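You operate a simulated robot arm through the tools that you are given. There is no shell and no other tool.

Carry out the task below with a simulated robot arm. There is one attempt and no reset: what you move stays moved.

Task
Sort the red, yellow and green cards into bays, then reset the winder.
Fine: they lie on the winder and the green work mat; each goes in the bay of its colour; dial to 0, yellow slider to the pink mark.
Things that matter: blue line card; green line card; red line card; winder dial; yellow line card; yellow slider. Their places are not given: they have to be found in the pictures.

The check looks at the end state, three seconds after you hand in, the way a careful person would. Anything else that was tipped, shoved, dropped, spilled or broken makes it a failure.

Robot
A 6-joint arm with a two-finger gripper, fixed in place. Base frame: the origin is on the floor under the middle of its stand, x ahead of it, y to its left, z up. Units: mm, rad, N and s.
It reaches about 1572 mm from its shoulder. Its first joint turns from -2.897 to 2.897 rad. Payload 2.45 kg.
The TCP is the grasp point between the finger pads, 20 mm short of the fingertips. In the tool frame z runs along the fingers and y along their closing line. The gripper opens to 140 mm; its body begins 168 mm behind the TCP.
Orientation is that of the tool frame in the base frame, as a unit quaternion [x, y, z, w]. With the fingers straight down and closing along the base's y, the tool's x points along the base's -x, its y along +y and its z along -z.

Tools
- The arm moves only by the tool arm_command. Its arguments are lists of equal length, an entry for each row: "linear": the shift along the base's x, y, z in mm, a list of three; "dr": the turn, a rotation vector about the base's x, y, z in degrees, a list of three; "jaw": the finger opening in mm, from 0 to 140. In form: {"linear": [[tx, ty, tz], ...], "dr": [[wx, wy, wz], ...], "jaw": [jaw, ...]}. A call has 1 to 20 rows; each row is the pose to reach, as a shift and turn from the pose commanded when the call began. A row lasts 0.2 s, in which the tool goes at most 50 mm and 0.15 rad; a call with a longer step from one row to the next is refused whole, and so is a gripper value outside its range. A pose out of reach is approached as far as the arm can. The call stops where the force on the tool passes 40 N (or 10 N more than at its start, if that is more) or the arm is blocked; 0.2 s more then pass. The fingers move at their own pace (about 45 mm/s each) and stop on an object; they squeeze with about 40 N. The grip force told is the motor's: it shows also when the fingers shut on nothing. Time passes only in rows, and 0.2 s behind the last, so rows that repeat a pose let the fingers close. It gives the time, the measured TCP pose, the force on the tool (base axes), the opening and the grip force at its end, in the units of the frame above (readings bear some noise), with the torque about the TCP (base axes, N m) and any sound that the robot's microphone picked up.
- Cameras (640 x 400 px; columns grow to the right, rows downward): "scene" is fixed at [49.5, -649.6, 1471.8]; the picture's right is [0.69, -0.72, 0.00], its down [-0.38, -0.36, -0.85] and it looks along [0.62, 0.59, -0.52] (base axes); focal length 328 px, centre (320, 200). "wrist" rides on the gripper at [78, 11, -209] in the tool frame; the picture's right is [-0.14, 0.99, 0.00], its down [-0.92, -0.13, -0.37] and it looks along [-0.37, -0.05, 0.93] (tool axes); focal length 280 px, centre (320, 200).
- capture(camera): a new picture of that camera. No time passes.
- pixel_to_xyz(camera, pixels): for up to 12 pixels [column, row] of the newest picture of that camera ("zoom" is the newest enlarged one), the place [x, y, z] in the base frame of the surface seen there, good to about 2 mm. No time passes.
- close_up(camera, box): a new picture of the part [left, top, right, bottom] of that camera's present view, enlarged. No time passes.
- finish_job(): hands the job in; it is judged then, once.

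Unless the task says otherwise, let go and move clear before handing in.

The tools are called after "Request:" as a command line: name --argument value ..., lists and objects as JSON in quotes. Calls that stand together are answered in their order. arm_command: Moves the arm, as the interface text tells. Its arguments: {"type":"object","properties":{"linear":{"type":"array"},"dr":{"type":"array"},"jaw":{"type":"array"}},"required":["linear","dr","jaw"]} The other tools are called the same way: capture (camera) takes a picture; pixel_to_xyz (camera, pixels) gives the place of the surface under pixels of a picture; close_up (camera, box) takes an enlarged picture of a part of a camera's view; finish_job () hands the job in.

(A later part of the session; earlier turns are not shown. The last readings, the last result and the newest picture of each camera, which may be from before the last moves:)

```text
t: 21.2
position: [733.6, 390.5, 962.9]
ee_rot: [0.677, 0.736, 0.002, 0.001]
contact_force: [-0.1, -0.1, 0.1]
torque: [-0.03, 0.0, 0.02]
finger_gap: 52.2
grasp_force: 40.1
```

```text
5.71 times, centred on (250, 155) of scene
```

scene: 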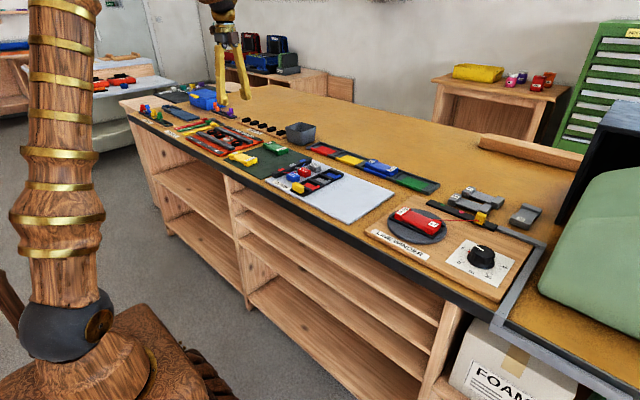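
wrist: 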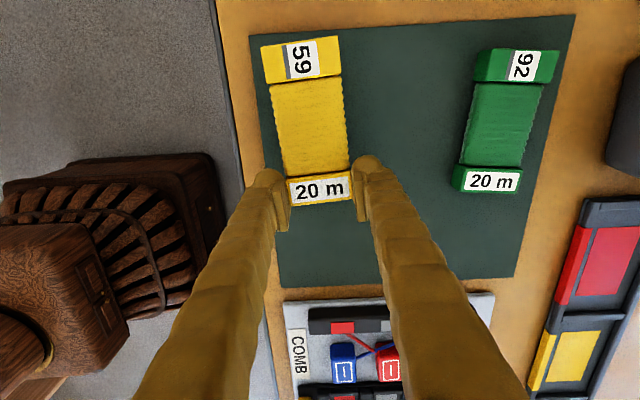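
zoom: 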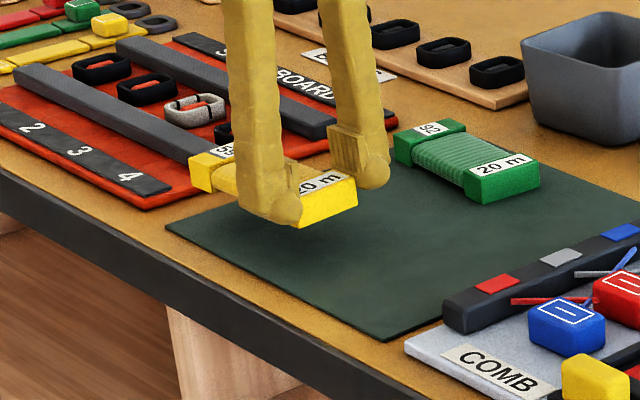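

The yellow card is lifted level. I'll raise it further and carry it above the yellow bay while squaring it to the strip.

Request:
arm_command --linear '[[0, 0, 35], [0, 0, 67], [31, -32, 67], [62, -64, 67], [93, -96, 67], [124, -128, 67], [155, -160, 67], [186, -192, 67], [217, -224, 67], [248, -256, 67], [279, -288, 67], [300, -310, 67], [309.9, -318.8, 67], [309.9, -318.8, 67]]' --dr '[[0, 0, 0], [0, 0, 0], [0, 0, -0.5], [0, 0, -1], [0, 0, -1.5], [0, 0, -2], [0, 0, -2.5], [0, 0, -3], [0, 0, -3.5], [0, 0, -4], [0, 0, -4.4], [0, 0, -4.8], [0, 0, -4.8], [0, 0, -4.8]]' --jaw '[40, 40, 40, 40, 40, 40, 40, 40, 40, 40, 40, 40, 40, 40]'

Request:
capture --camera "wrist"

Request:
close_up --camera "scene" --box '[290, 90, 430, 200]'

```text
t: 24.2
position: [1044.3, 71.3, 1029.2]
ee_rot: [0.708, 0.706, 0.001, 0.001]
contact_force: [0.0, 0.8, -0.4]
torque: [-0.01, 0.04, 0.0]
finger_gap: 52.5
grasp_force: 39.5
```

```text
taken
```

wrist: 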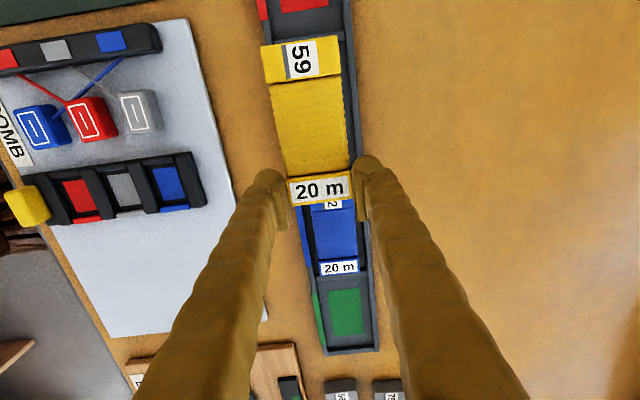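

```text
3.64 times, centred on (360, 145) of scene
```

zoom: 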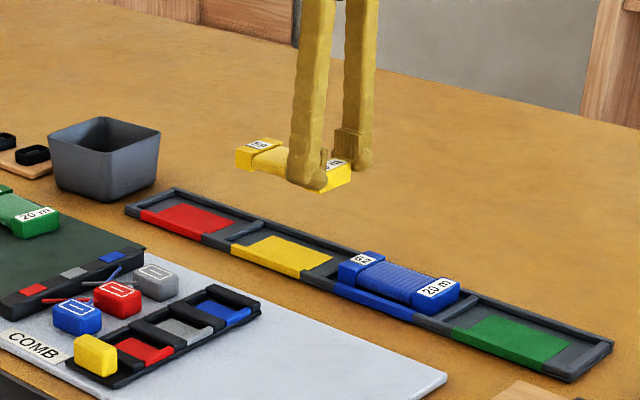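

The card hovers over the strip, level and square. I'll use the wrist view of the strip around (350,310) and (310,10) to pin down its x centre.

Request:
close_up --camera "wrist" --box '[280, 195, 400, 360]'

Request:
pixel_to_xyz --camera "wrist" --pixels '[[328, 292], [363, 290], [331, 332], [362, 331], [319, 310], [370, 300], [366, 320], [375, 310], [326, 350], [320, 265], [346, 310], [345, 349]]'

```text
2.42 times, centred on (340, 278) of wrist
```

zoom: 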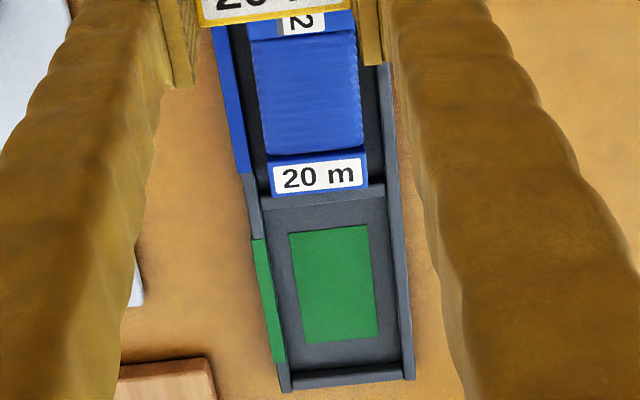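

```text
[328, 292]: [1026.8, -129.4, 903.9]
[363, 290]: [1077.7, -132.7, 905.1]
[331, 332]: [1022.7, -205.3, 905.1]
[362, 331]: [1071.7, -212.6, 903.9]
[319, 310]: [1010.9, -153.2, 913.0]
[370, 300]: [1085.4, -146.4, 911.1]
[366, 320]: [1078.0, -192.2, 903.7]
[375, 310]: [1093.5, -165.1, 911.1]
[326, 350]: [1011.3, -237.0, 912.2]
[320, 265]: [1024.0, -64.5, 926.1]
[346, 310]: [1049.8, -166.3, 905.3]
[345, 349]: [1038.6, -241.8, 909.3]
```

The near rim appears at x≈1011 and the far rim at x≈1085–1093, so the centre may be nearer 1049. I'll sample across the strip finely.

Request:
pixel_to_xyz --camera "zoom" --pixels '[[262, 290], [270, 290], [276, 290], [284, 290], [296, 290], [374, 290], [385, 290], [392, 290], [398, 290], [404, 290], [270, 175], [366, 175]]'

Request:
close_up --camera "wrist" --box '[250, 0, 370, 80]'

```text
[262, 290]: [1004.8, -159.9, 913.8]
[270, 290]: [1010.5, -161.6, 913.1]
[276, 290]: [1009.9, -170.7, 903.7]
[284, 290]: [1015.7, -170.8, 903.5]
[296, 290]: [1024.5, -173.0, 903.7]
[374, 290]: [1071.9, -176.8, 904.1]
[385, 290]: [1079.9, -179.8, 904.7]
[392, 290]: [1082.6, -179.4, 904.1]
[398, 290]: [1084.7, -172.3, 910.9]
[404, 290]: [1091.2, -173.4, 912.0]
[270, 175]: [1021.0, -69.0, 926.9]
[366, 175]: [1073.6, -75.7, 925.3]
```

```text
5.00 times, centred on (310, 40) of wrist
```

zoom: 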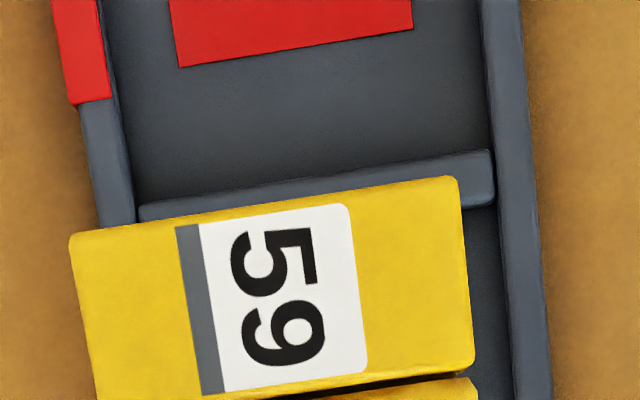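

Across the strip the near rim ends at x≈1011 and the far rim starts at ≈1084, with the blue card centred at 1047. I'll shift to x=1047 and lower the yellow card to about 3 mm above the bay floor.

Request:
arm_command --linear '[[2.8, 0.3, 0], [2.8, 0.3, -40], [2.8, 0.3, -70], [2.8, 0.3, -85], [2.8, 0.3, -90], [2.8, 0.3, -90]]' --dr '[[0, 0, 0], [0, 0, 0], [0, 0, 0], [0, 0, 0], [0, 0, 0], [0, 0, 0]]' --jaw '[40, 40, 40, 40, 40, 40]'

Request:
capture --camera "wrist"

Request:
close_up --camera "scene" --box '[310, 120, 410, 190]'

```text
t: 25.6
position: [1045.4, 71.7, 939.2]
ee_rot: [0.707, 0.707, 0.001, -0.001]
contact_force: [0.2, 0.4, -0.7]
torque: [-0.05, -0.02, -0.02]
finger_gap: 52.5
grasp_force: 40.0
```

```text
taken
```

wrist: 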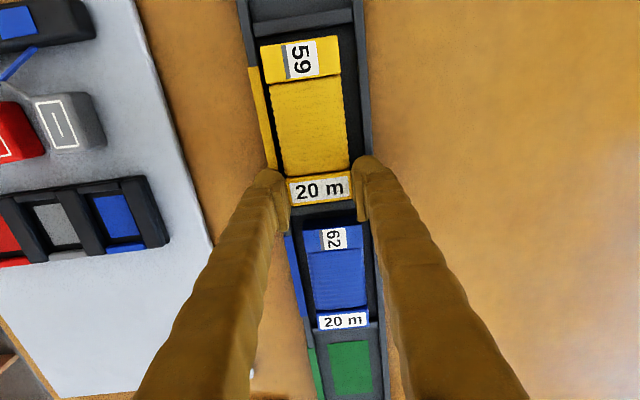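

```text
5.71 times, centred on (360, 155) of scene
```

zoom: 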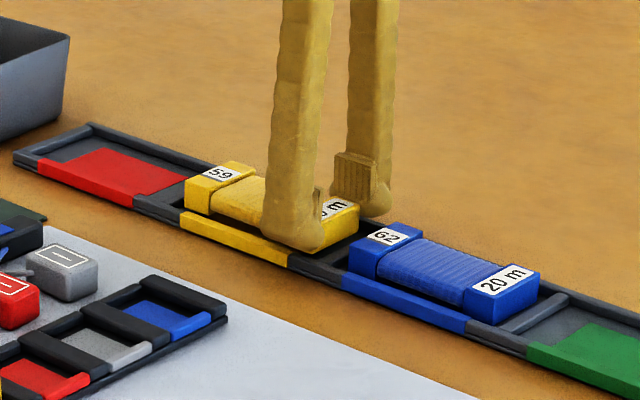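

The card is within the bay outline. I'll verify its ends against the dividers before the last few millimetres.

Request:
close_up --camera "wrist" --box '[230, 0, 390, 240]'

Request:
pixel_to_xyz --camera "wrist" --pixels '[[262, 50], [336, 40], [300, 40], [300, 20], [345, 30], [330, 212], [256, 60], [363, 60], [292, 202], [350, 196], [315, 60], [320, 190]]'

```text
1.67 times, centred on (310, 120) of wrist
```

zoom: 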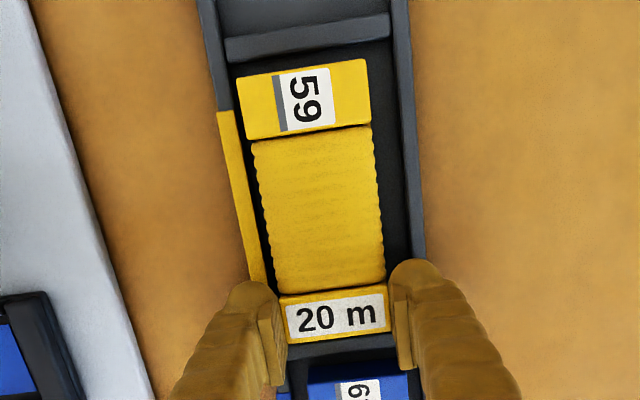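

```text
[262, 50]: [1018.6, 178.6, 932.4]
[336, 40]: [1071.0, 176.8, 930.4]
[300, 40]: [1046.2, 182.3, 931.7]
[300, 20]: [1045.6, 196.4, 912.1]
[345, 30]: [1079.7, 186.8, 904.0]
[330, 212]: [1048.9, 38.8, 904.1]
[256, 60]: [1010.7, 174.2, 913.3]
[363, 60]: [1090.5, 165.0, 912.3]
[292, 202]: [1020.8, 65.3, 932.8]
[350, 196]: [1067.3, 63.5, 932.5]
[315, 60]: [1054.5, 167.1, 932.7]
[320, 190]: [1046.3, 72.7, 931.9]
```

The card spans y≈61–183 between dividers at ≈47 and ≈195, and x≈1019–1071 between the rims. I'll lower 3.5 mm and open.

Request:
arm_command --linear '[[0.5, -0.5, -2], [1, -1, -3.5], [1, -1, -3.5], [1, -1, -3.5], [1, -1, -3.5], [1, -1, -3.5]]' --dr '[[0, 0, 0], [0, 0, 0], [0, 0, 0], [0, 0, 0], [0, 0, 0], [0, 0, 0]]' --jaw '[40, 40, 50, 60, 72, 80]'

Request:
capture --camera "wrist"

```text
t: 27.0
position: [1046.6, 70.8, 935.5]
ee_rot: [0.708, 0.707, 0.002, 0.0]
contact_force: [0.0, 0.9, -0.4]
torque: [-0.03, 0.01, -0.01]
finger_gap: 79.7
grasp_force: 0.1
```

```text
taken
```

wrist: 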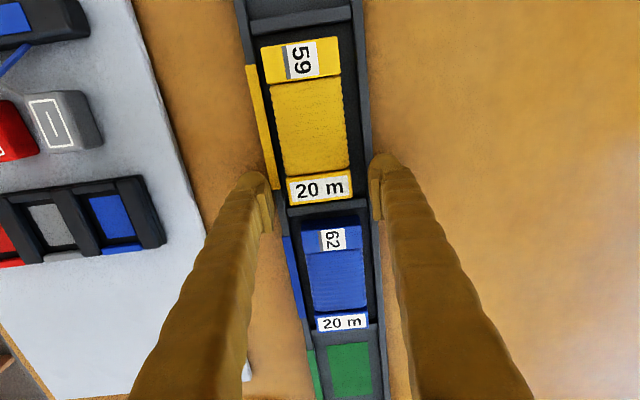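

The yellow card has settled in its bay at (315,120). Now I raise clear and move above the green card's "20 m" block at (888.6,381).

Request:
arm_command --linear '[[0, 0, 40], [0, 0, 80], [0, 0, 100], [-20, 39, 100], [-40, 78, 100], [-60, 117, 100], [-80, 156, 100], [-100, 195, 100], [-120, 234, 100], [-140, 273, 100], [-158, 310.2, 100], [-158, 310.2, 100]]' --dr '[[0, 0, 0], [0, 0, 0], [0, 0, 0], [0, 0, -0.6], [0, 0, -1.2], [0, 0, -2], [0, 0, -2.8], [0, 0, -3.6], [0, 0, -4.4], [0, 0, -5.2], [0, 0, -5.2], [0, 0, -5.2]]' --jaw '[80, 80, 80, 80, 80, 80, 80, 80, 80, 80, 80, 80]'

Request:
capture --camera "wrist"

Request:
close_up --camera "scene" --box '[300, 120, 440, 210]'

```text
t: 29.6
position: [889.3, 382.2, 1037.3]
ee_rot: [0.739, 0.674, 0.002, 0.001]
contact_force: [0.5, 0.0, 0.2]
torque: [0.04, 0.03, 0.0]
finger_gap: 80.0
grasp_force: 0.0
```

```text
taken
```

wrist: 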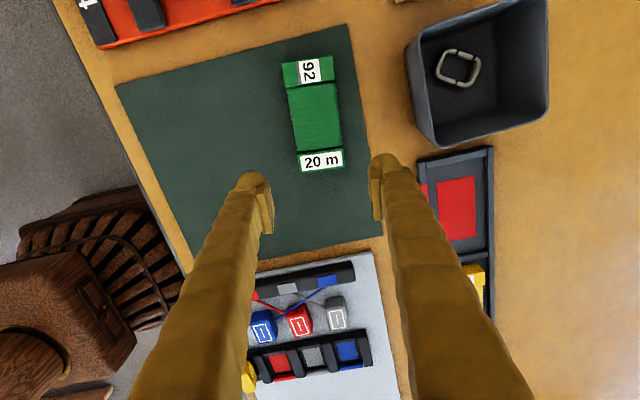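

```text
4.44 times, centred on (370, 165) of scene
```

zoom: 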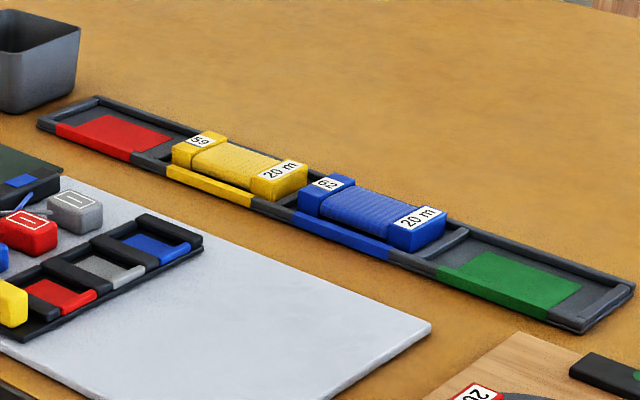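

Yellow sits cleanly in its bay, and the green "20 m" block at (321,160) is right under the gripper. I'll descend and close on it.

Request:
arm_command --linear '[[-0.5, -0.7, -40], [-0.5, -0.7, -75], [-0.5, -0.7, -95], [-0.5, -0.7, -104.5], [-0.5, -0.7, -104.5], [-0.5, -0.7, -104.5], [-0.5, -0.7, -104.5], [-0.5, -0.7, -104.5], [-0.5, -0.7, -104.5], [-0.5, -0.7, -104.5]]' --dr '[[0, 0, 0], [0, 0, 0], [0, 0, 0], [0, 0, 0], [0, 0, 0], [0, 0, 0], [0, 0, 0], [0, 0, 0], [0, 0, 0], [0, 0, 0]]' --jaw '[80, 80, 80, 80, 65, 52, 46, 42, 40, 40]'

Request:
capture --camera "wrist"

```text
t: 31.8
position: [889.9, 380.6, 931.3]
ee_rot: [0.739, 0.674, 0.002, 0.001]
contact_force: [0.1, 0.7, 0.0]
torque: [0.01, 0.01, -0.04]
finger_gap: 52.5
grasp_force: 39.8
```

```text
taken
```

wrist: 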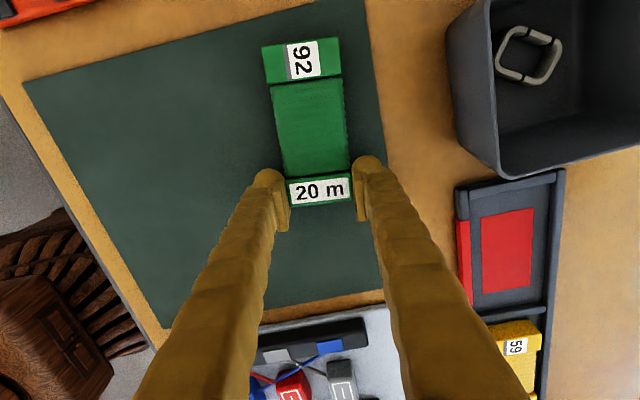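

The green block is gripped the same way. I'll lift and carry it above the green bay, squaring it on the way.

Request:
arm_command --linear '[[0, 0, 10], [0, 0, 50], [0, 0, 100], [11, -43, 105], [22, -86, 105], [33, -129, 105], [44, -172, 105], [56, -215, 105], [67, -258, 105], [78, -301, 105], [90, -344, 105], [101, -387, 105], [112, -430, 105], [123, -473, 105], [134, -516, 105], [145, -559, 105], [153, -590, 105], [156.8, -603.1, 105], [156.8, -603.1, 105]]' --dr '[[0, 0, 0], [0, 0, 0], [0, 0, 0], [0, 0, 0.4], [0, 0, 0.8], [0, 0, 1.2], [0, 0, 1.6], [0, 0, 2], [0, 0, 2.4], [0, 0, 2.8], [0, 0, 3.2], [0, 0, 3.6], [0, 0, 4], [0, 0, 4.4], [0, 0, 4.8], [0, 0, 5], [0, 0, 5.2], [0, 0, 5.2], [0, 0, 5.2]]' --jaw '[40, 40, 40, 40, 40, 40, 40, 40, 40, 40, 40, 40, 40, 40, 40, 40, 40, 40, 40]'

Request:
capture --camera "wrist"

Request:
close_up --camera "scene" --box '[320, 110, 480, 220]'

```text
t: 35.8
position: [1044.0, -223.3, 1034.3]
ee_rot: [0.708, 0.706, 0.001, 0.0]
contact_force: [-0.2, 0.6, -0.2]
torque: [-0.04, 0.01, 0.03]
finger_gap: 52.6
grasp_force: 40.2
```

```text
taken
```

wrist: 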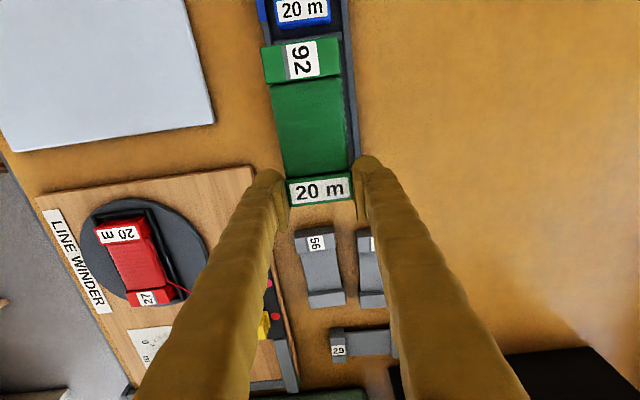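

```text
3.64 times, centred on (400, 165) of scene
```

zoom: 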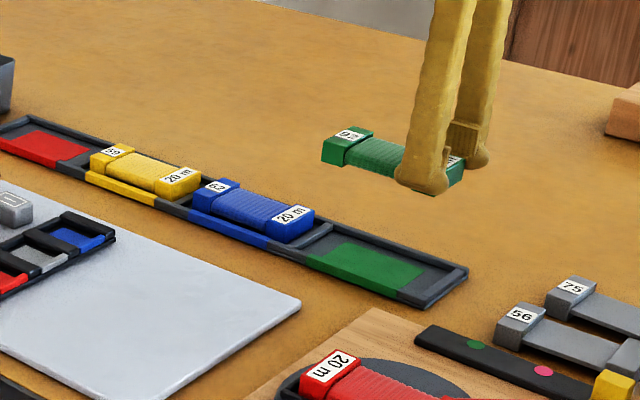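

The green card hovers level near its bay. I'll check how close the grey cards (315,240) are to where the fingers go down.

Request:
pixel_to_xyz --camera "wrist" --pixels '[[312, 232], [300, 233], [330, 230], [362, 234], [340, 60], [352, 130], [262, 60], [340, 50], [290, 20], [300, 60], [320, 188], [350, 90]]'

```text
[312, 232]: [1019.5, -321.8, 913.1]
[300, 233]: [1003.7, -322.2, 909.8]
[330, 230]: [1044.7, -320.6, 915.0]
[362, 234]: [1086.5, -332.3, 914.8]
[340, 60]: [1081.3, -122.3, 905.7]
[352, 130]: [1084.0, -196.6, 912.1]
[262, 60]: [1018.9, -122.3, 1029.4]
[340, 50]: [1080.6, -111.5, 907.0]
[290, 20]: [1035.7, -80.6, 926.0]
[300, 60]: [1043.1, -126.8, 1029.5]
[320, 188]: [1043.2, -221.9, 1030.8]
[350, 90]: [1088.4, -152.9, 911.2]
```

The grey cards stay 75 mm or more away. I'll lower the green card to just above its bay and check its fit.

Request:
arm_command --linear '[[2.8, 0.3, -20], [2.8, 0.3, -60], [2.8, 0.3, -85], [2.8, 0.3, -95], [2.8, 0.3, -95]]' --dr '[[0, 0, 0], [0, 0, 0], [0, 0, 0], [0, 0, 0], [0, 0, 0]]' --jaw '[40, 40, 40, 40, 40]'

Request:
capture --camera "wrist"

Request:
close_up --camera "wrist" --box '[230, 0, 390, 240]'

Request:
pixel_to_xyz --camera "wrist" --pixels '[[264, 55], [336, 45], [300, 42], [300, 22], [256, 80], [363, 80], [325, 215], [290, 200], [350, 196], [320, 190], [300, 60], [345, 30]]'

```text
t: 37.0
position: [1047.7, -223.4, 940.3]
ee_rot: [0.708, 0.706, 0.001, 0.0]
contact_force: [-0.9, 0.1, -0.1]
torque: [-0.03, -0.02, 0.02]
finger_gap: 52.3
grasp_force: 40.2
```

```text
taken
```

wrist: 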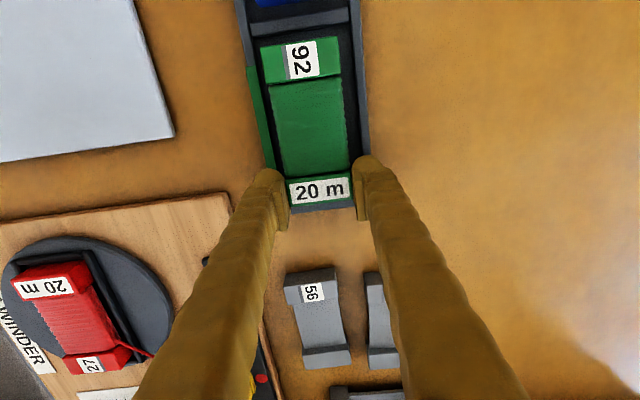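

```text
1.67 times, centred on (310, 120) of wrist
```

zoom: 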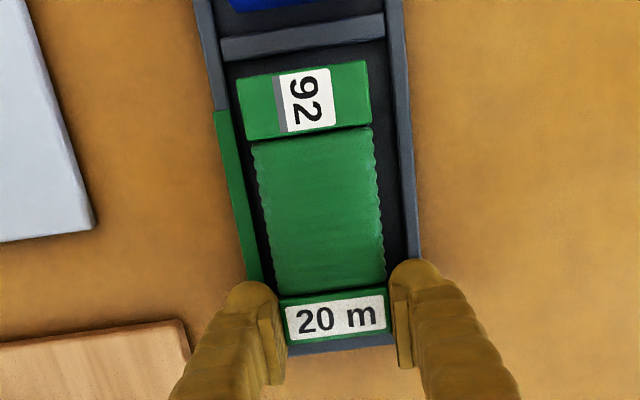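

```text
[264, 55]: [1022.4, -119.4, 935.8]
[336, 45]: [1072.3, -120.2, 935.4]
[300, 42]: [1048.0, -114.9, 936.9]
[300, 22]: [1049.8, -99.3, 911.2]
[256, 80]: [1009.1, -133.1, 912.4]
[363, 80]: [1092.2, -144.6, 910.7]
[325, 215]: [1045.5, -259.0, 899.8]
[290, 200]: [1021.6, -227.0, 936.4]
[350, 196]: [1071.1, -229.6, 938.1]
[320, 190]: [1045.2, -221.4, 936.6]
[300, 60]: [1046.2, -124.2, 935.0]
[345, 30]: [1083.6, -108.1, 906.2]
```

The green card spans y≈−234…−112 between dividers at −247 and −100, so it fits. I'll lower the last 4.6 mm and release.

Request:
arm_command --linear '[[0, 0, -2.5], [0, 0, -4.7], [0, 0, -4.7], [0, 0, -4.7], [0, 0, -4.7], [0, 0, -4.7], [0, 0, -4.7]]' --dr '[[0, 0, 0], [0, 0, 0], [0, 0, 0], [0, 0, 0], [0, 0, 0], [0, 0, 0], [0, 0, 0]]' --jaw '[40, 40, 50, 60, 72, 80, 80]'

Request:
arm_command --linear '[[0, 0, 30], [0, 0, 70], [0, 0, 110], [-20, -10, 150], [-40, -20, 180], [-60, -25, 190], [-60, -25, 190]]' --dr '[[0, 0, 0], [0, 0, 0], [0, 0, 0], [0, 0, 0], [0, 0, 0], [0, 0, 0], [0, 0, 0]]' --jaw '[80, 80, 80, 80, 80, 80, 80]'

Request:
capture --camera "wrist"

Request:
capture --camera "scene"

```text
t: 38.6
position: [1047.0, -222.3, 935.8]
ee_rot: [0.708, 0.707, 0.002, 0.001]
contact_force: [-0.3, 0.4, -0.5]
torque: [-0.01, -0.02, 0.01]
finger_gap: 79.6
grasp_force: 0.0
```

```text
t: 40.2
position: [986.9, -248.6, 1125.1]
ee_rot: [0.708, 0.707, 0.001, -0.001]
contact_force: [0.5, -0.7, -0.9]
torque: [0.01, 0.01, 0.01]
finger_gap: 79.6
grasp_force: 0.1
```

```text
taken
```

wrist: 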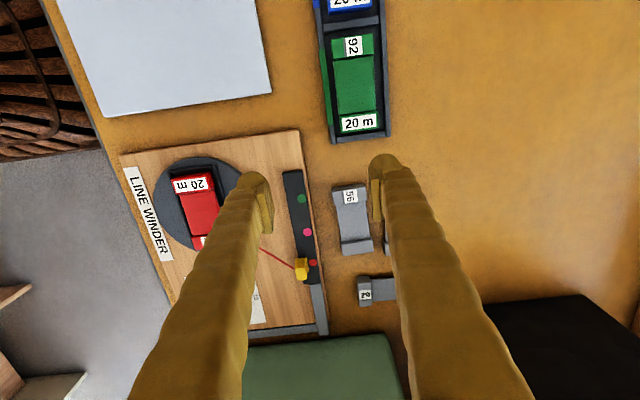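

```text
taken
```

scene: 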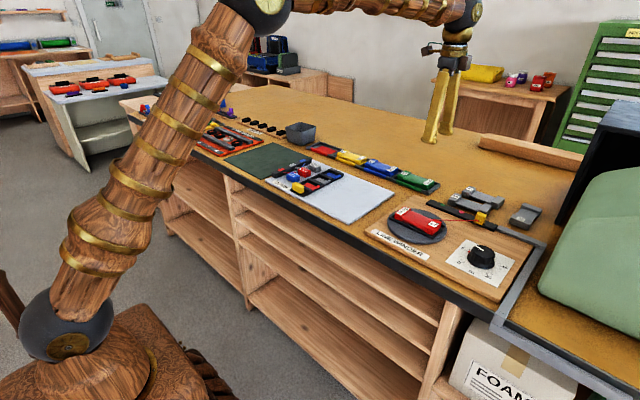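

Green is seated in its bay. Next is the red card; I'll move above it to measure its "20 m" block and the cradle.

Request:
arm_command --linear '[[-40, -10, -10], [-80, -20, -20], [-120, -30, -30], [-160, -40, -40], [-192, -45, -50], [-192, -45, -50]]' --dr '[[0, 0, 0], [0, 0, 0], [0, 0, 0], [0, 0, 0], [0, 0, 0], [0, 0, 0]]' --jaw '[80, 80, 80, 80, 80, 80]'

Request:
capture --camera "wrist"

Request:
close_up --camera "wrist" --box '[270, 100, 390, 260]'

Request:
close_up --camera "scene" --box '[380, 190, 480, 255]'

```text
t: 41.6
position: [795.2, -292.1, 1075.6]
ee_rot: [0.708, 0.706, 0.002, 0.001]
contact_force: [0.5, 0.0, -0.5]
torque: [-0.02, -0.01, 0.01]
finger_gap: 79.9
grasp_force: 0.0
```

```text
taken
```

wrist: 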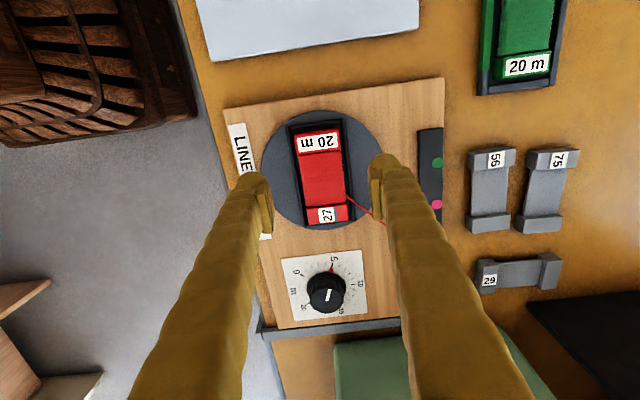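

```text
2.50 times, centred on (330, 180) of wrist
```

zoom: 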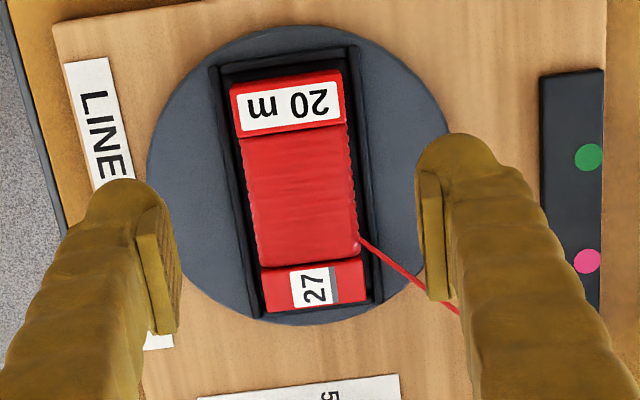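

```text
6.15 times, centred on (430, 222) of scene
```

zoom: 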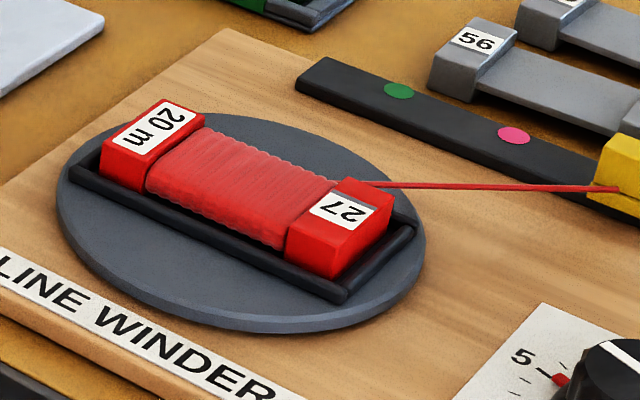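

I'll measure the red card's block corners and rails in the wrist zoom.

Request:
close_up --camera "wrist" --box '[270, 100, 390, 260]'

Request:
pixel_to_xyz --camera "zoom" --pixels '[[236, 90], [335, 75], [244, 132], [342, 118], [265, 275], [358, 262], [270, 305], [362, 297], [355, 150], [228, 170], [362, 243], [280, 62]]'

```text
2.50 times, centred on (330, 180) of wrist
```

zoom: 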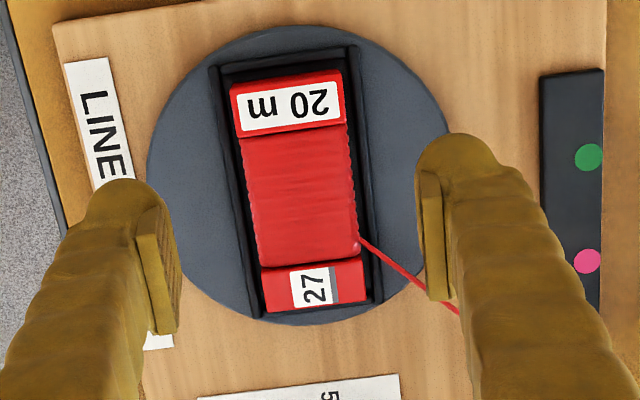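

```text
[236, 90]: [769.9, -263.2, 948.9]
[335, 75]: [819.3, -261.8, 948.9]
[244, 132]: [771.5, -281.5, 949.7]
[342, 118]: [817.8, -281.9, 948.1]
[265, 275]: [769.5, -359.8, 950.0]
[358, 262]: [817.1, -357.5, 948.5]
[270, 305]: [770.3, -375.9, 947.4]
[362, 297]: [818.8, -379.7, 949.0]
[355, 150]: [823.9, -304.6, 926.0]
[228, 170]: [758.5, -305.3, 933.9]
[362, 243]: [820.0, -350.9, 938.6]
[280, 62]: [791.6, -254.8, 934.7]
```

The red card is square at centre (794,−320) with its "20 m" block at (794.6,−272), top 949, rails up to 935. I'll descend to z≈957 so the tips clear the rails, and close.

Request:
arm_command --linear '[[-0.6, 20, -20], [-0.6, 20, -60], [-0.6, 20, -95], [-0.6, 20, -110], [-0.6, 20, -118.6], [-0.6, 20, -118.6], [-0.6, 20, -118.6], [-0.6, 20, -118.6], [-0.6, 20, -118.6], [-0.6, 20, -118.6], [-0.6, 20, -118.6]]' --dr '[[0, 0, 0], [0, 0, 0], [0, 0, 0], [0, 0, 0], [0, 0, 0], [0, 0, 0], [0, 0, 0], [0, 0, 0], [0, 0, 0], [0, 0, 0], [0, 0, 0]]' --jaw '[80, 80, 80, 80, 80, 65, 52, 46, 42, 40, 40]'

Request:
capture --camera "wrist"

Request:
close_up --camera "scene" --box '[380, 190, 480, 255]'

```text
t: 43.8
position: [796.4, -271.8, 967.0]
ee_rot: [0.707, 0.707, 0.004, 0.006]
contact_force: [-26.2, 7.8, 75.5]
torque: [-0.09, -1.29, -1.22]
finger_gap: 39.3
grasp_force: 39.6
stopped in row 11: the force on the tool passed its limit at 53 N (the readings are from after the stop); the commanded pose is now the measured one
```

```text
taken
```

wrist: 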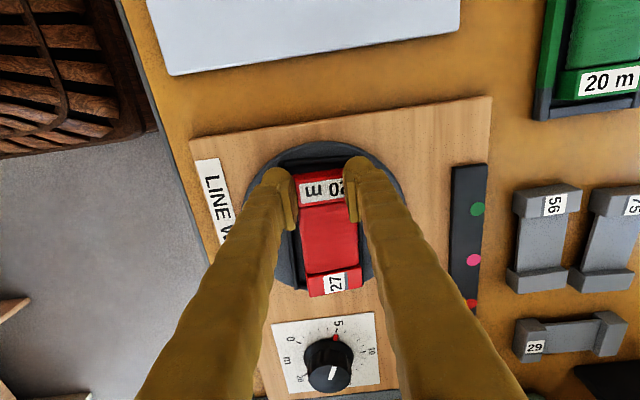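

```text
6.15 times, centred on (430, 222) of scene
```

zoom: 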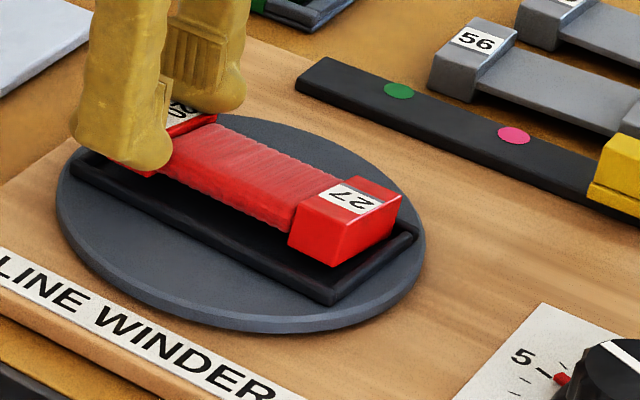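

The fingers rode up and are now on top of the block (tips ≈947), tilting the card so its "27" end rose; the line is no longer drawn. I'll rise off gently, open, and look.

Request:
arm_command --linear '[[0, 0, 2], [0, 0, 5], [0, 0, 10], [0, 0, 20], [0, 0, 50], [0, 0, 90], [0, 0, 90]]' --dr '[[0, 0, 0], [0, 0, 0], [0, 0, 0], [0, 0, 0], [0, 0, 0], [0, 0, 0], [0, 0, 0]]' --jaw '[42, 46, 56, 70, 80, 80, 80]'

Request:
capture --camera "wrist"

Request:
close_up --camera "scene" --box '[380, 185, 510, 270]'

```text
t: 45.4
position: [796.1, -270.6, 1050.2]
ee_rot: [0.708, 0.706, 0.002, 0.003]
contact_force: [-0.4, 0.1, 0.4]
torque: [-0.03, 0.01, -0.02]
finger_gap: 79.8
grasp_force: 0.1
```

```text
taken
```

wrist: 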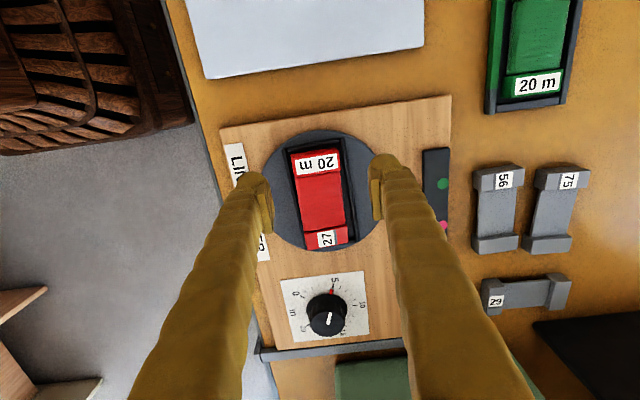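

```text
4.71 times, centred on (445, 228) of scene
```

zoom: 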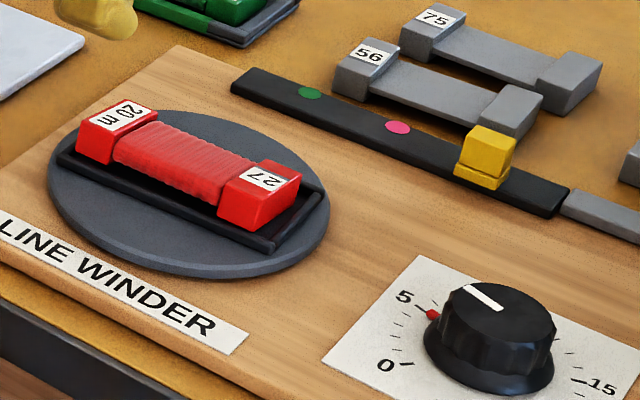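

The card has dropped back into its cradle and the slider and dial look unmoved. The pads evidently need about 2 mm more depth; I'll re-measure the card and rail heights.

Request:
close_up --camera "wrist" --box '[270, 120, 390, 270]'

Request:
pixel_to_xyz --camera "zoom" --pixels '[[245, 105], [345, 90], [255, 150], [350, 137], [275, 305], [375, 292], [280, 330], [378, 318], [230, 150], [366, 130], [240, 220], [380, 200]]'

```text
2.67 times, centred on (330, 195) of wrist
```

zoom: 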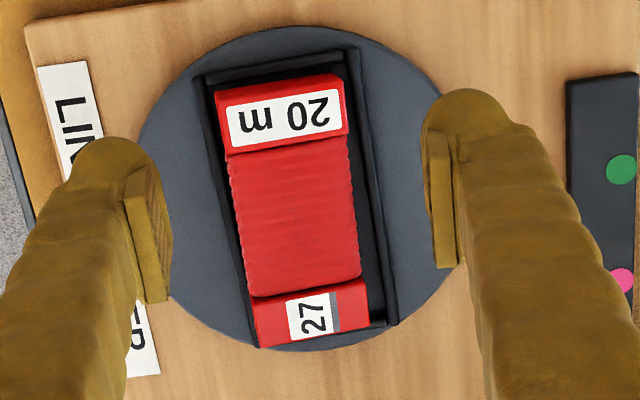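

```text
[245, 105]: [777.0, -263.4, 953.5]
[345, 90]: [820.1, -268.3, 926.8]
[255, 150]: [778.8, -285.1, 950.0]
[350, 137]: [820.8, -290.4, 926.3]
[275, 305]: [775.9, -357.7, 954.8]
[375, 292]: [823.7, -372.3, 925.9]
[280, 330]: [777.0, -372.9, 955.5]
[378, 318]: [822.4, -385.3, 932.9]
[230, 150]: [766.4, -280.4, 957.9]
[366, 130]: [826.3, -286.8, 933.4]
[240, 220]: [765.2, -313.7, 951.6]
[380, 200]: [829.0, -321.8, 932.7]
```

The card now sits canted: its low-x edge reads about 955 while the high-x side is lower, so it rests on the near rail. I'll map its top plane properly.

Request:
pixel_to_xyz --camera "zoom" --pixels '[[222, 102], [330, 84], [232, 148], [340, 128], [258, 310], [362, 290], [266, 338], [366, 318], [280, 118], [310, 318], [290, 200], [205, 100]]'

Request:
close_up --camera "scene" --box '[385, 200, 455, 250]'

```text
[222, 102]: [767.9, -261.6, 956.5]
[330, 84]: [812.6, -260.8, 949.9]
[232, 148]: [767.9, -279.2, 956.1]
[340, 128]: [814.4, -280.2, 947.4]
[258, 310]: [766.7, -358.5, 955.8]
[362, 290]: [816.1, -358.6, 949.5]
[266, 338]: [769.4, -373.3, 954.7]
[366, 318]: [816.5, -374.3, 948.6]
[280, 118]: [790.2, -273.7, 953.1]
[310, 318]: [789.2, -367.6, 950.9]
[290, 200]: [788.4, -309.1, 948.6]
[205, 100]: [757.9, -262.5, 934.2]
```

```text
8.00 times, centred on (420, 225) of scene
```

zoom: 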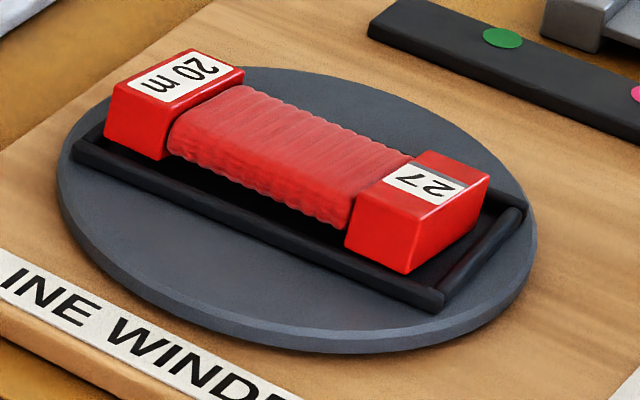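

The card's near edge rests on the near rail (top 956 at x≈767, 948.5 at x≈816). I'll come down centred on x=794.5 at z≈955, then close partway so the near finger slides it back into the cradle, watching forces.

Request:
arm_command --linear '[[-1.6, -0.9, -40], [-1.6, -0.9, -75], [-1.6, -0.9, -90], [-1.6, -0.9, -95], [-1.6, -0.9, -95]]' --dr '[[0, 0, 0], [0, 0, 0], [0, 0, 0], [0, 0, 0], [0, 0, 0]]' --jaw '[84, 84, 84, 84, 84]'

Request:
capture --camera "wrist"

Request:
close_up --camera "scene" --box '[385, 190, 465, 250]'

```text
t: 46.6
position: [794.1, -272.9, 955.7]
ee_rot: [0.707, 0.707, 0.003, 0.002]
contact_force: [-0.4, -0.3, 0.4]
torque: [-0.01, 0.01, -0.01]
finger_gap: 84.1
grasp_force: 0.1
```

```text
taken
```

wrist: 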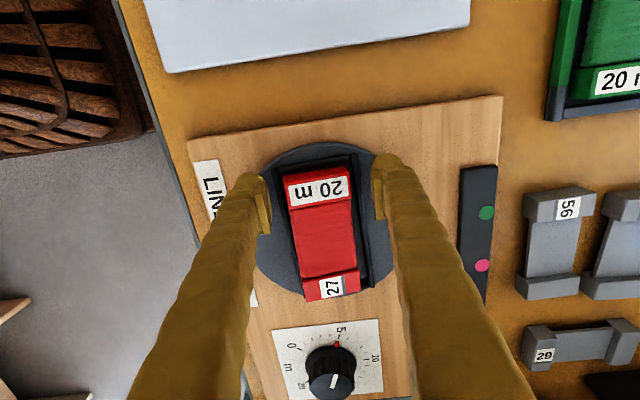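

```text
6.67 times, centred on (425, 220) of scene
```

zoom: 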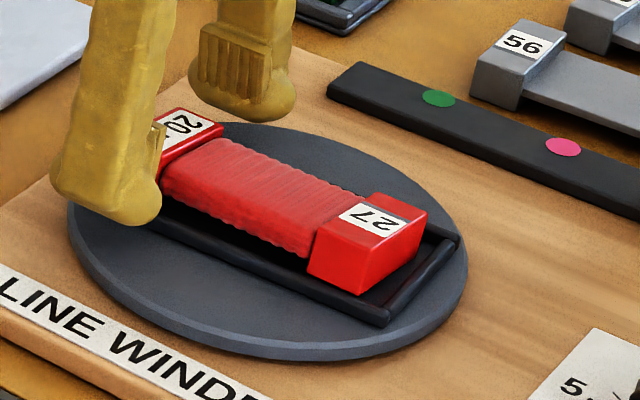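

No contact so far. I'll close partway to 58 in small steps and read the forces.

Request:
arm_command --linear '[[0.3, 0, 0], [0.3, 0, 0], [0.3, 0, 0], [0.3, 0, 0]]' --dr '[[0, 0, 0], [0, 0, 0], [0, 0, 0], [0, 0, 0]]' --jaw '[74, 66, 60, 58]'

Request:
close_up --camera "scene" --box '[385, 190, 465, 250]'

Request:
close_up --camera "wrist" --box '[240, 130, 400, 310]'

```text
t: 47.6
position: [794.1, -273.8, 956.1]
ee_rot: [0.707, 0.707, 0.002, 0.002]
contact_force: [0.5, 0.7, 0.0]
torque: [-0.02, -0.01, 0.01]
finger_gap: 57.8
grasp_force: 0.1
```

```text
6.67 times, centred on (425, 220) of scene
```

zoom: 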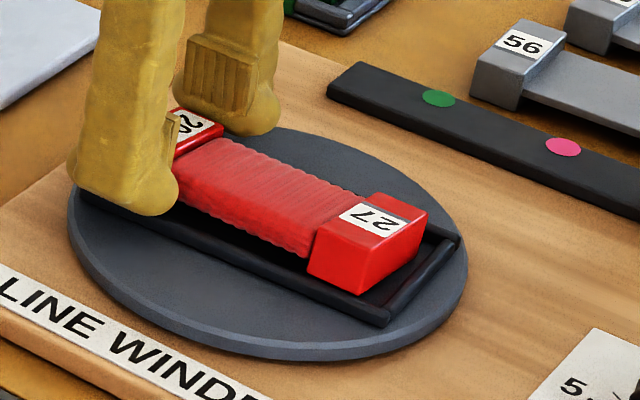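

```text
2.22 times, centred on (320, 220) of wrist
```

zoom: 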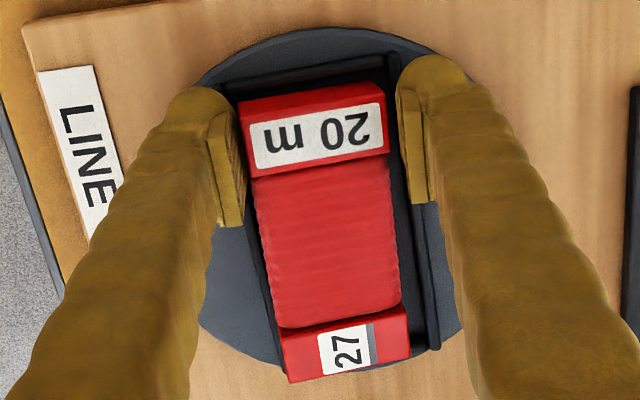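

No contact with the rails yet. I'll go 1 mm lower and close in small steps to 53 to nudge the card back, then check.

Request:
arm_command --linear '[[0, 1, -1], [0, 1, -1], [0, 1, -1], [0, 1, -1], [0, 1, -1]]' --dr '[[0, 0, 0], [0, 0, 0], [0, 0, 0], [0, 0, 0], [0, 0, 0]]' --jaw '[57, 56, 55, 54, 53]'

Request:
close_up --camera "scene" --box '[385, 190, 465, 250]'

Request:
close_up --camera "wrist" --box '[240, 130, 400, 310]'

```text
t: 48.8
position: [794.3, -271.0, 954.1]
ee_rot: [0.708, 0.707, 0.002, 0.002]
contact_force: [0.1, -0.3, 0.5]
torque: [0.05, 0.02, -0.07]
finger_gap: 54.0
grasp_force: 25.7
```

```text
6.67 times, centred on (425, 220) of scene
```

zoom: 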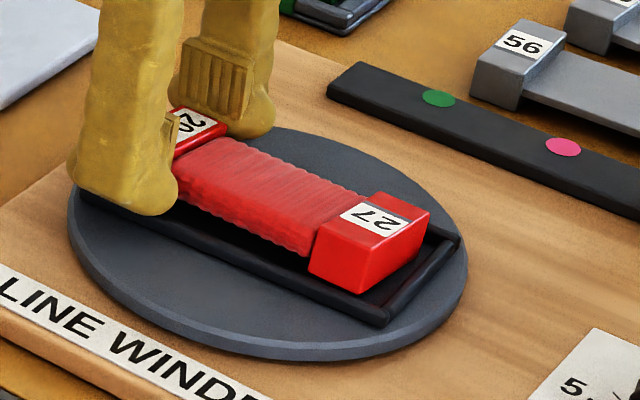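

```text
2.22 times, centred on (320, 220) of wrist
```

zoom: 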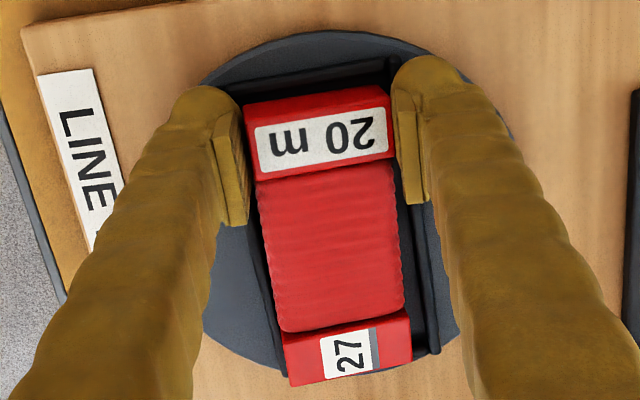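

The fingers hold the canted card at 54 mm with 26 N. While lightly held I'll draw it 5 mm toward +x so its near edge slips off the near rail, then open and let it seat flat.

Request:
arm_command --linear '[[1.5, 0, 0], [3, 0, 0], [4.5, 0, 0], [5, 0, 0], [5, 0, 0], [5, 0, 0], [5, 0, 0], [5, 0, 0]]' --dr '[[0, 0, 0], [0, 0, 0], [0, 0, 0], [0, 0, 0], [0, 0, 0], [0, 0, 0], [0, 0, 0], [0, 0, 0]]' --jaw '[53, 53, 53, 53, 60, 70, 80, 80]'

Request:
close_up --camera "scene" --box '[385, 190, 465, 250]'

Request:
close_up --camera "wrist" --box '[240, 130, 400, 310]'

Request:
pixel_to_xyz --camera "zoom" --pixels '[[258, 115], [375, 100], [262, 165], [380, 145], [290, 345], [395, 325], [300, 370], [400, 350], [320, 135], [340, 350], [320, 250], [425, 290]]'

```text
t: 50.6
position: [800.0, -272.6, 954.1]
ee_rot: [0.707, 0.707, 0.002, 0.003]
contact_force: [-0.1, 0.0, 1.1]
torque: [0.01, -0.02, -0.01]
finger_gap: 79.9
grasp_force: 0.1
```

```text
6.67 times, centred on (425, 220) of scene
```

zoom: 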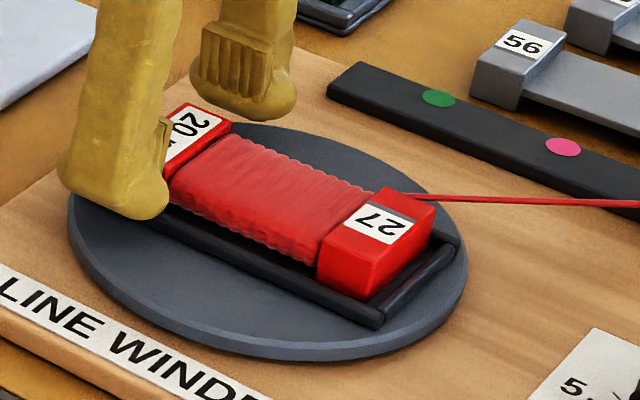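

```text
2.22 times, centred on (320, 220) of wrist
```

zoom: 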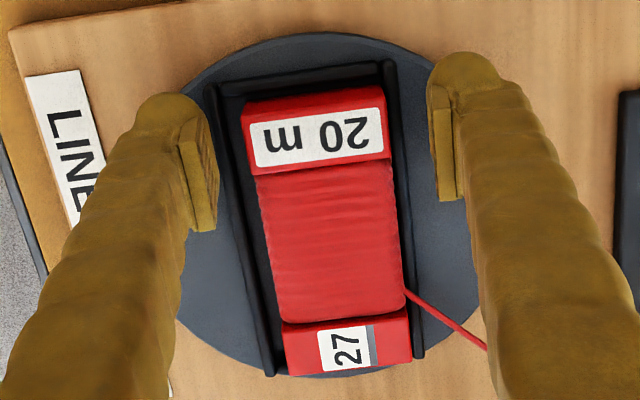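

```text
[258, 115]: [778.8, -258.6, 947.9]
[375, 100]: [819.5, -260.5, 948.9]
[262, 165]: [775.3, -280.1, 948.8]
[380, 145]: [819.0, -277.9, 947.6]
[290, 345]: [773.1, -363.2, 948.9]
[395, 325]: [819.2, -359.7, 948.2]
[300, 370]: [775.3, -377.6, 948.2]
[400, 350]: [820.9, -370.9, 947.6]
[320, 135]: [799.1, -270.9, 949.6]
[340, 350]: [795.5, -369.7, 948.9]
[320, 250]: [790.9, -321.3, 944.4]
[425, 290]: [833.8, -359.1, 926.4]
```

The card is flat again (top 948.5) and the line is drawn once more, so it shows only while seated. Tips at z≈934 haven't touched the rails; I'll centre on x≈797 and close fully.

Request:
arm_command --linear '[[-2.6, 0.5, -0.3], [-2.6, 0.5, -0.3], [-2.6, 0.5, -0.3], [-2.6, 0.5, -0.3], [-2.6, 0.5, -0.3], [-2.6, 0.5, -0.3]]' --dr '[[0, 0, 0], [0, 0, 0], [0, 0, 0], [0, 0, 0], [0, 0, 0], [0, 0, 0]]' --jaw '[80, 68, 60, 56, 54, 53]'

Request:
close_up --camera "wrist" --box '[240, 130, 400, 310]'

```text
t: 52.0
position: [797.8, -271.9, 954.3]
ee_rot: [0.708, 0.707, 0.002, 0.003]
contact_force: [0.1, 0.1, -0.1]
torque: [0.02, 0.01, 0.01]
finger_gap: 54.2
grasp_force: 0.8
```

```text
2.22 times, centred on (320, 220) of wrist
```

zoom: 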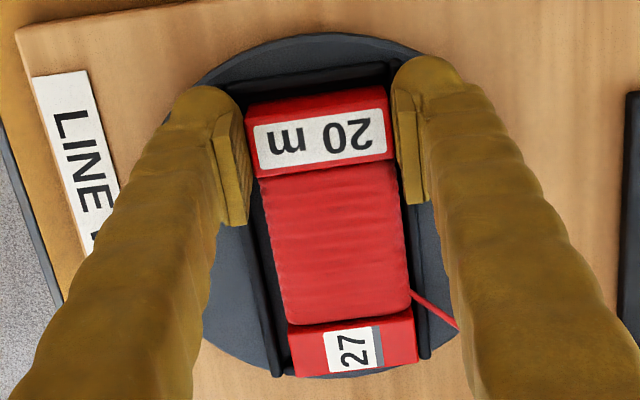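

The jaws just touch the block evenly. I'll tighten in small steps.

Request:
arm_command --linear '[[0, 0, 0], [0, 0, 0], [0, 0, 0], [0, 0, 0]]' --dr '[[0, 0, 0], [0, 0, 0], [0, 0, 0], [0, 0, 0]]' --jaw '[52, 51, 50, 48]'

Request:
close_up --camera "wrist" --box '[240, 130, 400, 310]'

Request:
close_up --camera "scene" --box '[385, 190, 465, 250]'

```text
t: 53.0
position: [796.9, -270.5, 954.8]
ee_rot: [0.707, 0.707, 0.003, 0.003]
contact_force: [0.5, -0.3, 1.0]
torque: [-0.04, 0.01, 0.04]
finger_gap: 52.3
grasp_force: 40.2
```

```text
2.22 times, centred on (320, 220) of wrist
```

zoom: 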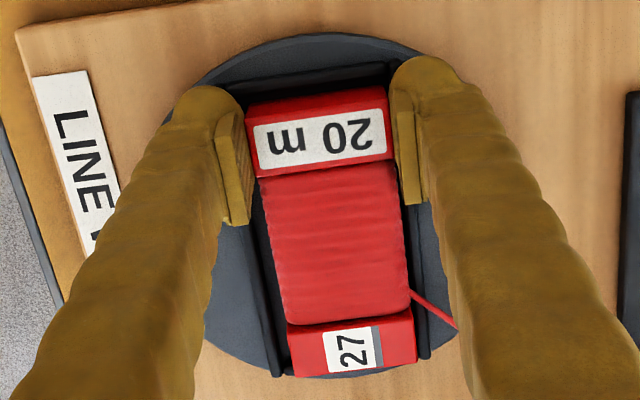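

```text
6.67 times, centred on (425, 220) of scene
```

zoom: 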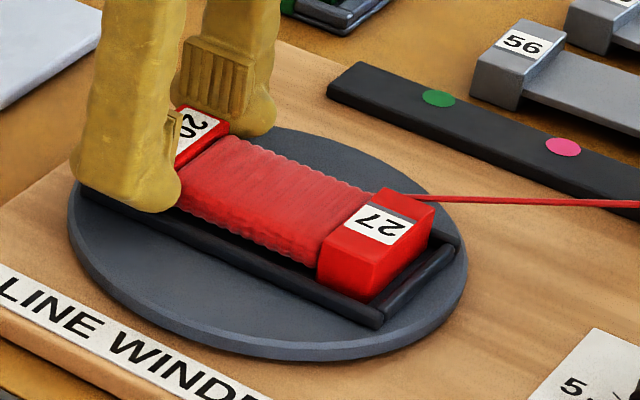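

A clean grip: 52.3 mm at 40 N with no tool force. I'll lift slowly.

Request:
arm_command --linear '[[0, 0, 2], [0, 0, 5], [0, 0, 9], [0, 0, 14], [0, 0, 20], [0, 0, 20]]' --dr '[[0, 0, 0], [0, 0, 0], [0, 0, 0], [0, 0, 0], [0, 0, 0], [0, 0, 0]]' --jaw '[46, 46, 46, 46, 46, 46]'

Request:
close_up --camera "wrist" --box '[240, 130, 400, 310]'

Request:
close_up --camera "scene" --box '[385, 180, 515, 270]'

```text
t: 54.4
position: [796.6, -271.4, 974.1]
ee_rot: [0.707, 0.707, 0.003, 0.003]
contact_force: [0.9, 0.1, -1.1]
torque: [0.04, 0.03, 0.02]
finger_gap: 52.9
grasp_force: 39.8
```

```text
2.22 times, centred on (320, 220) of wrist
```

zoom: 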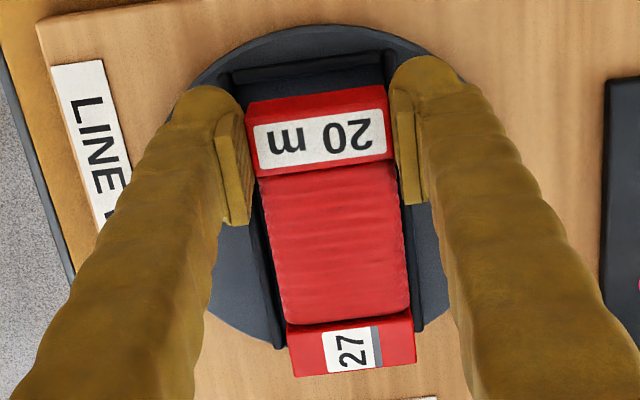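

```text
4.44 times, centred on (450, 225) of scene
```

zoom: 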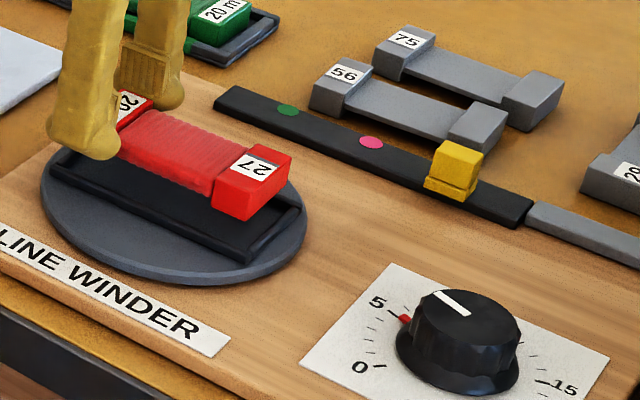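

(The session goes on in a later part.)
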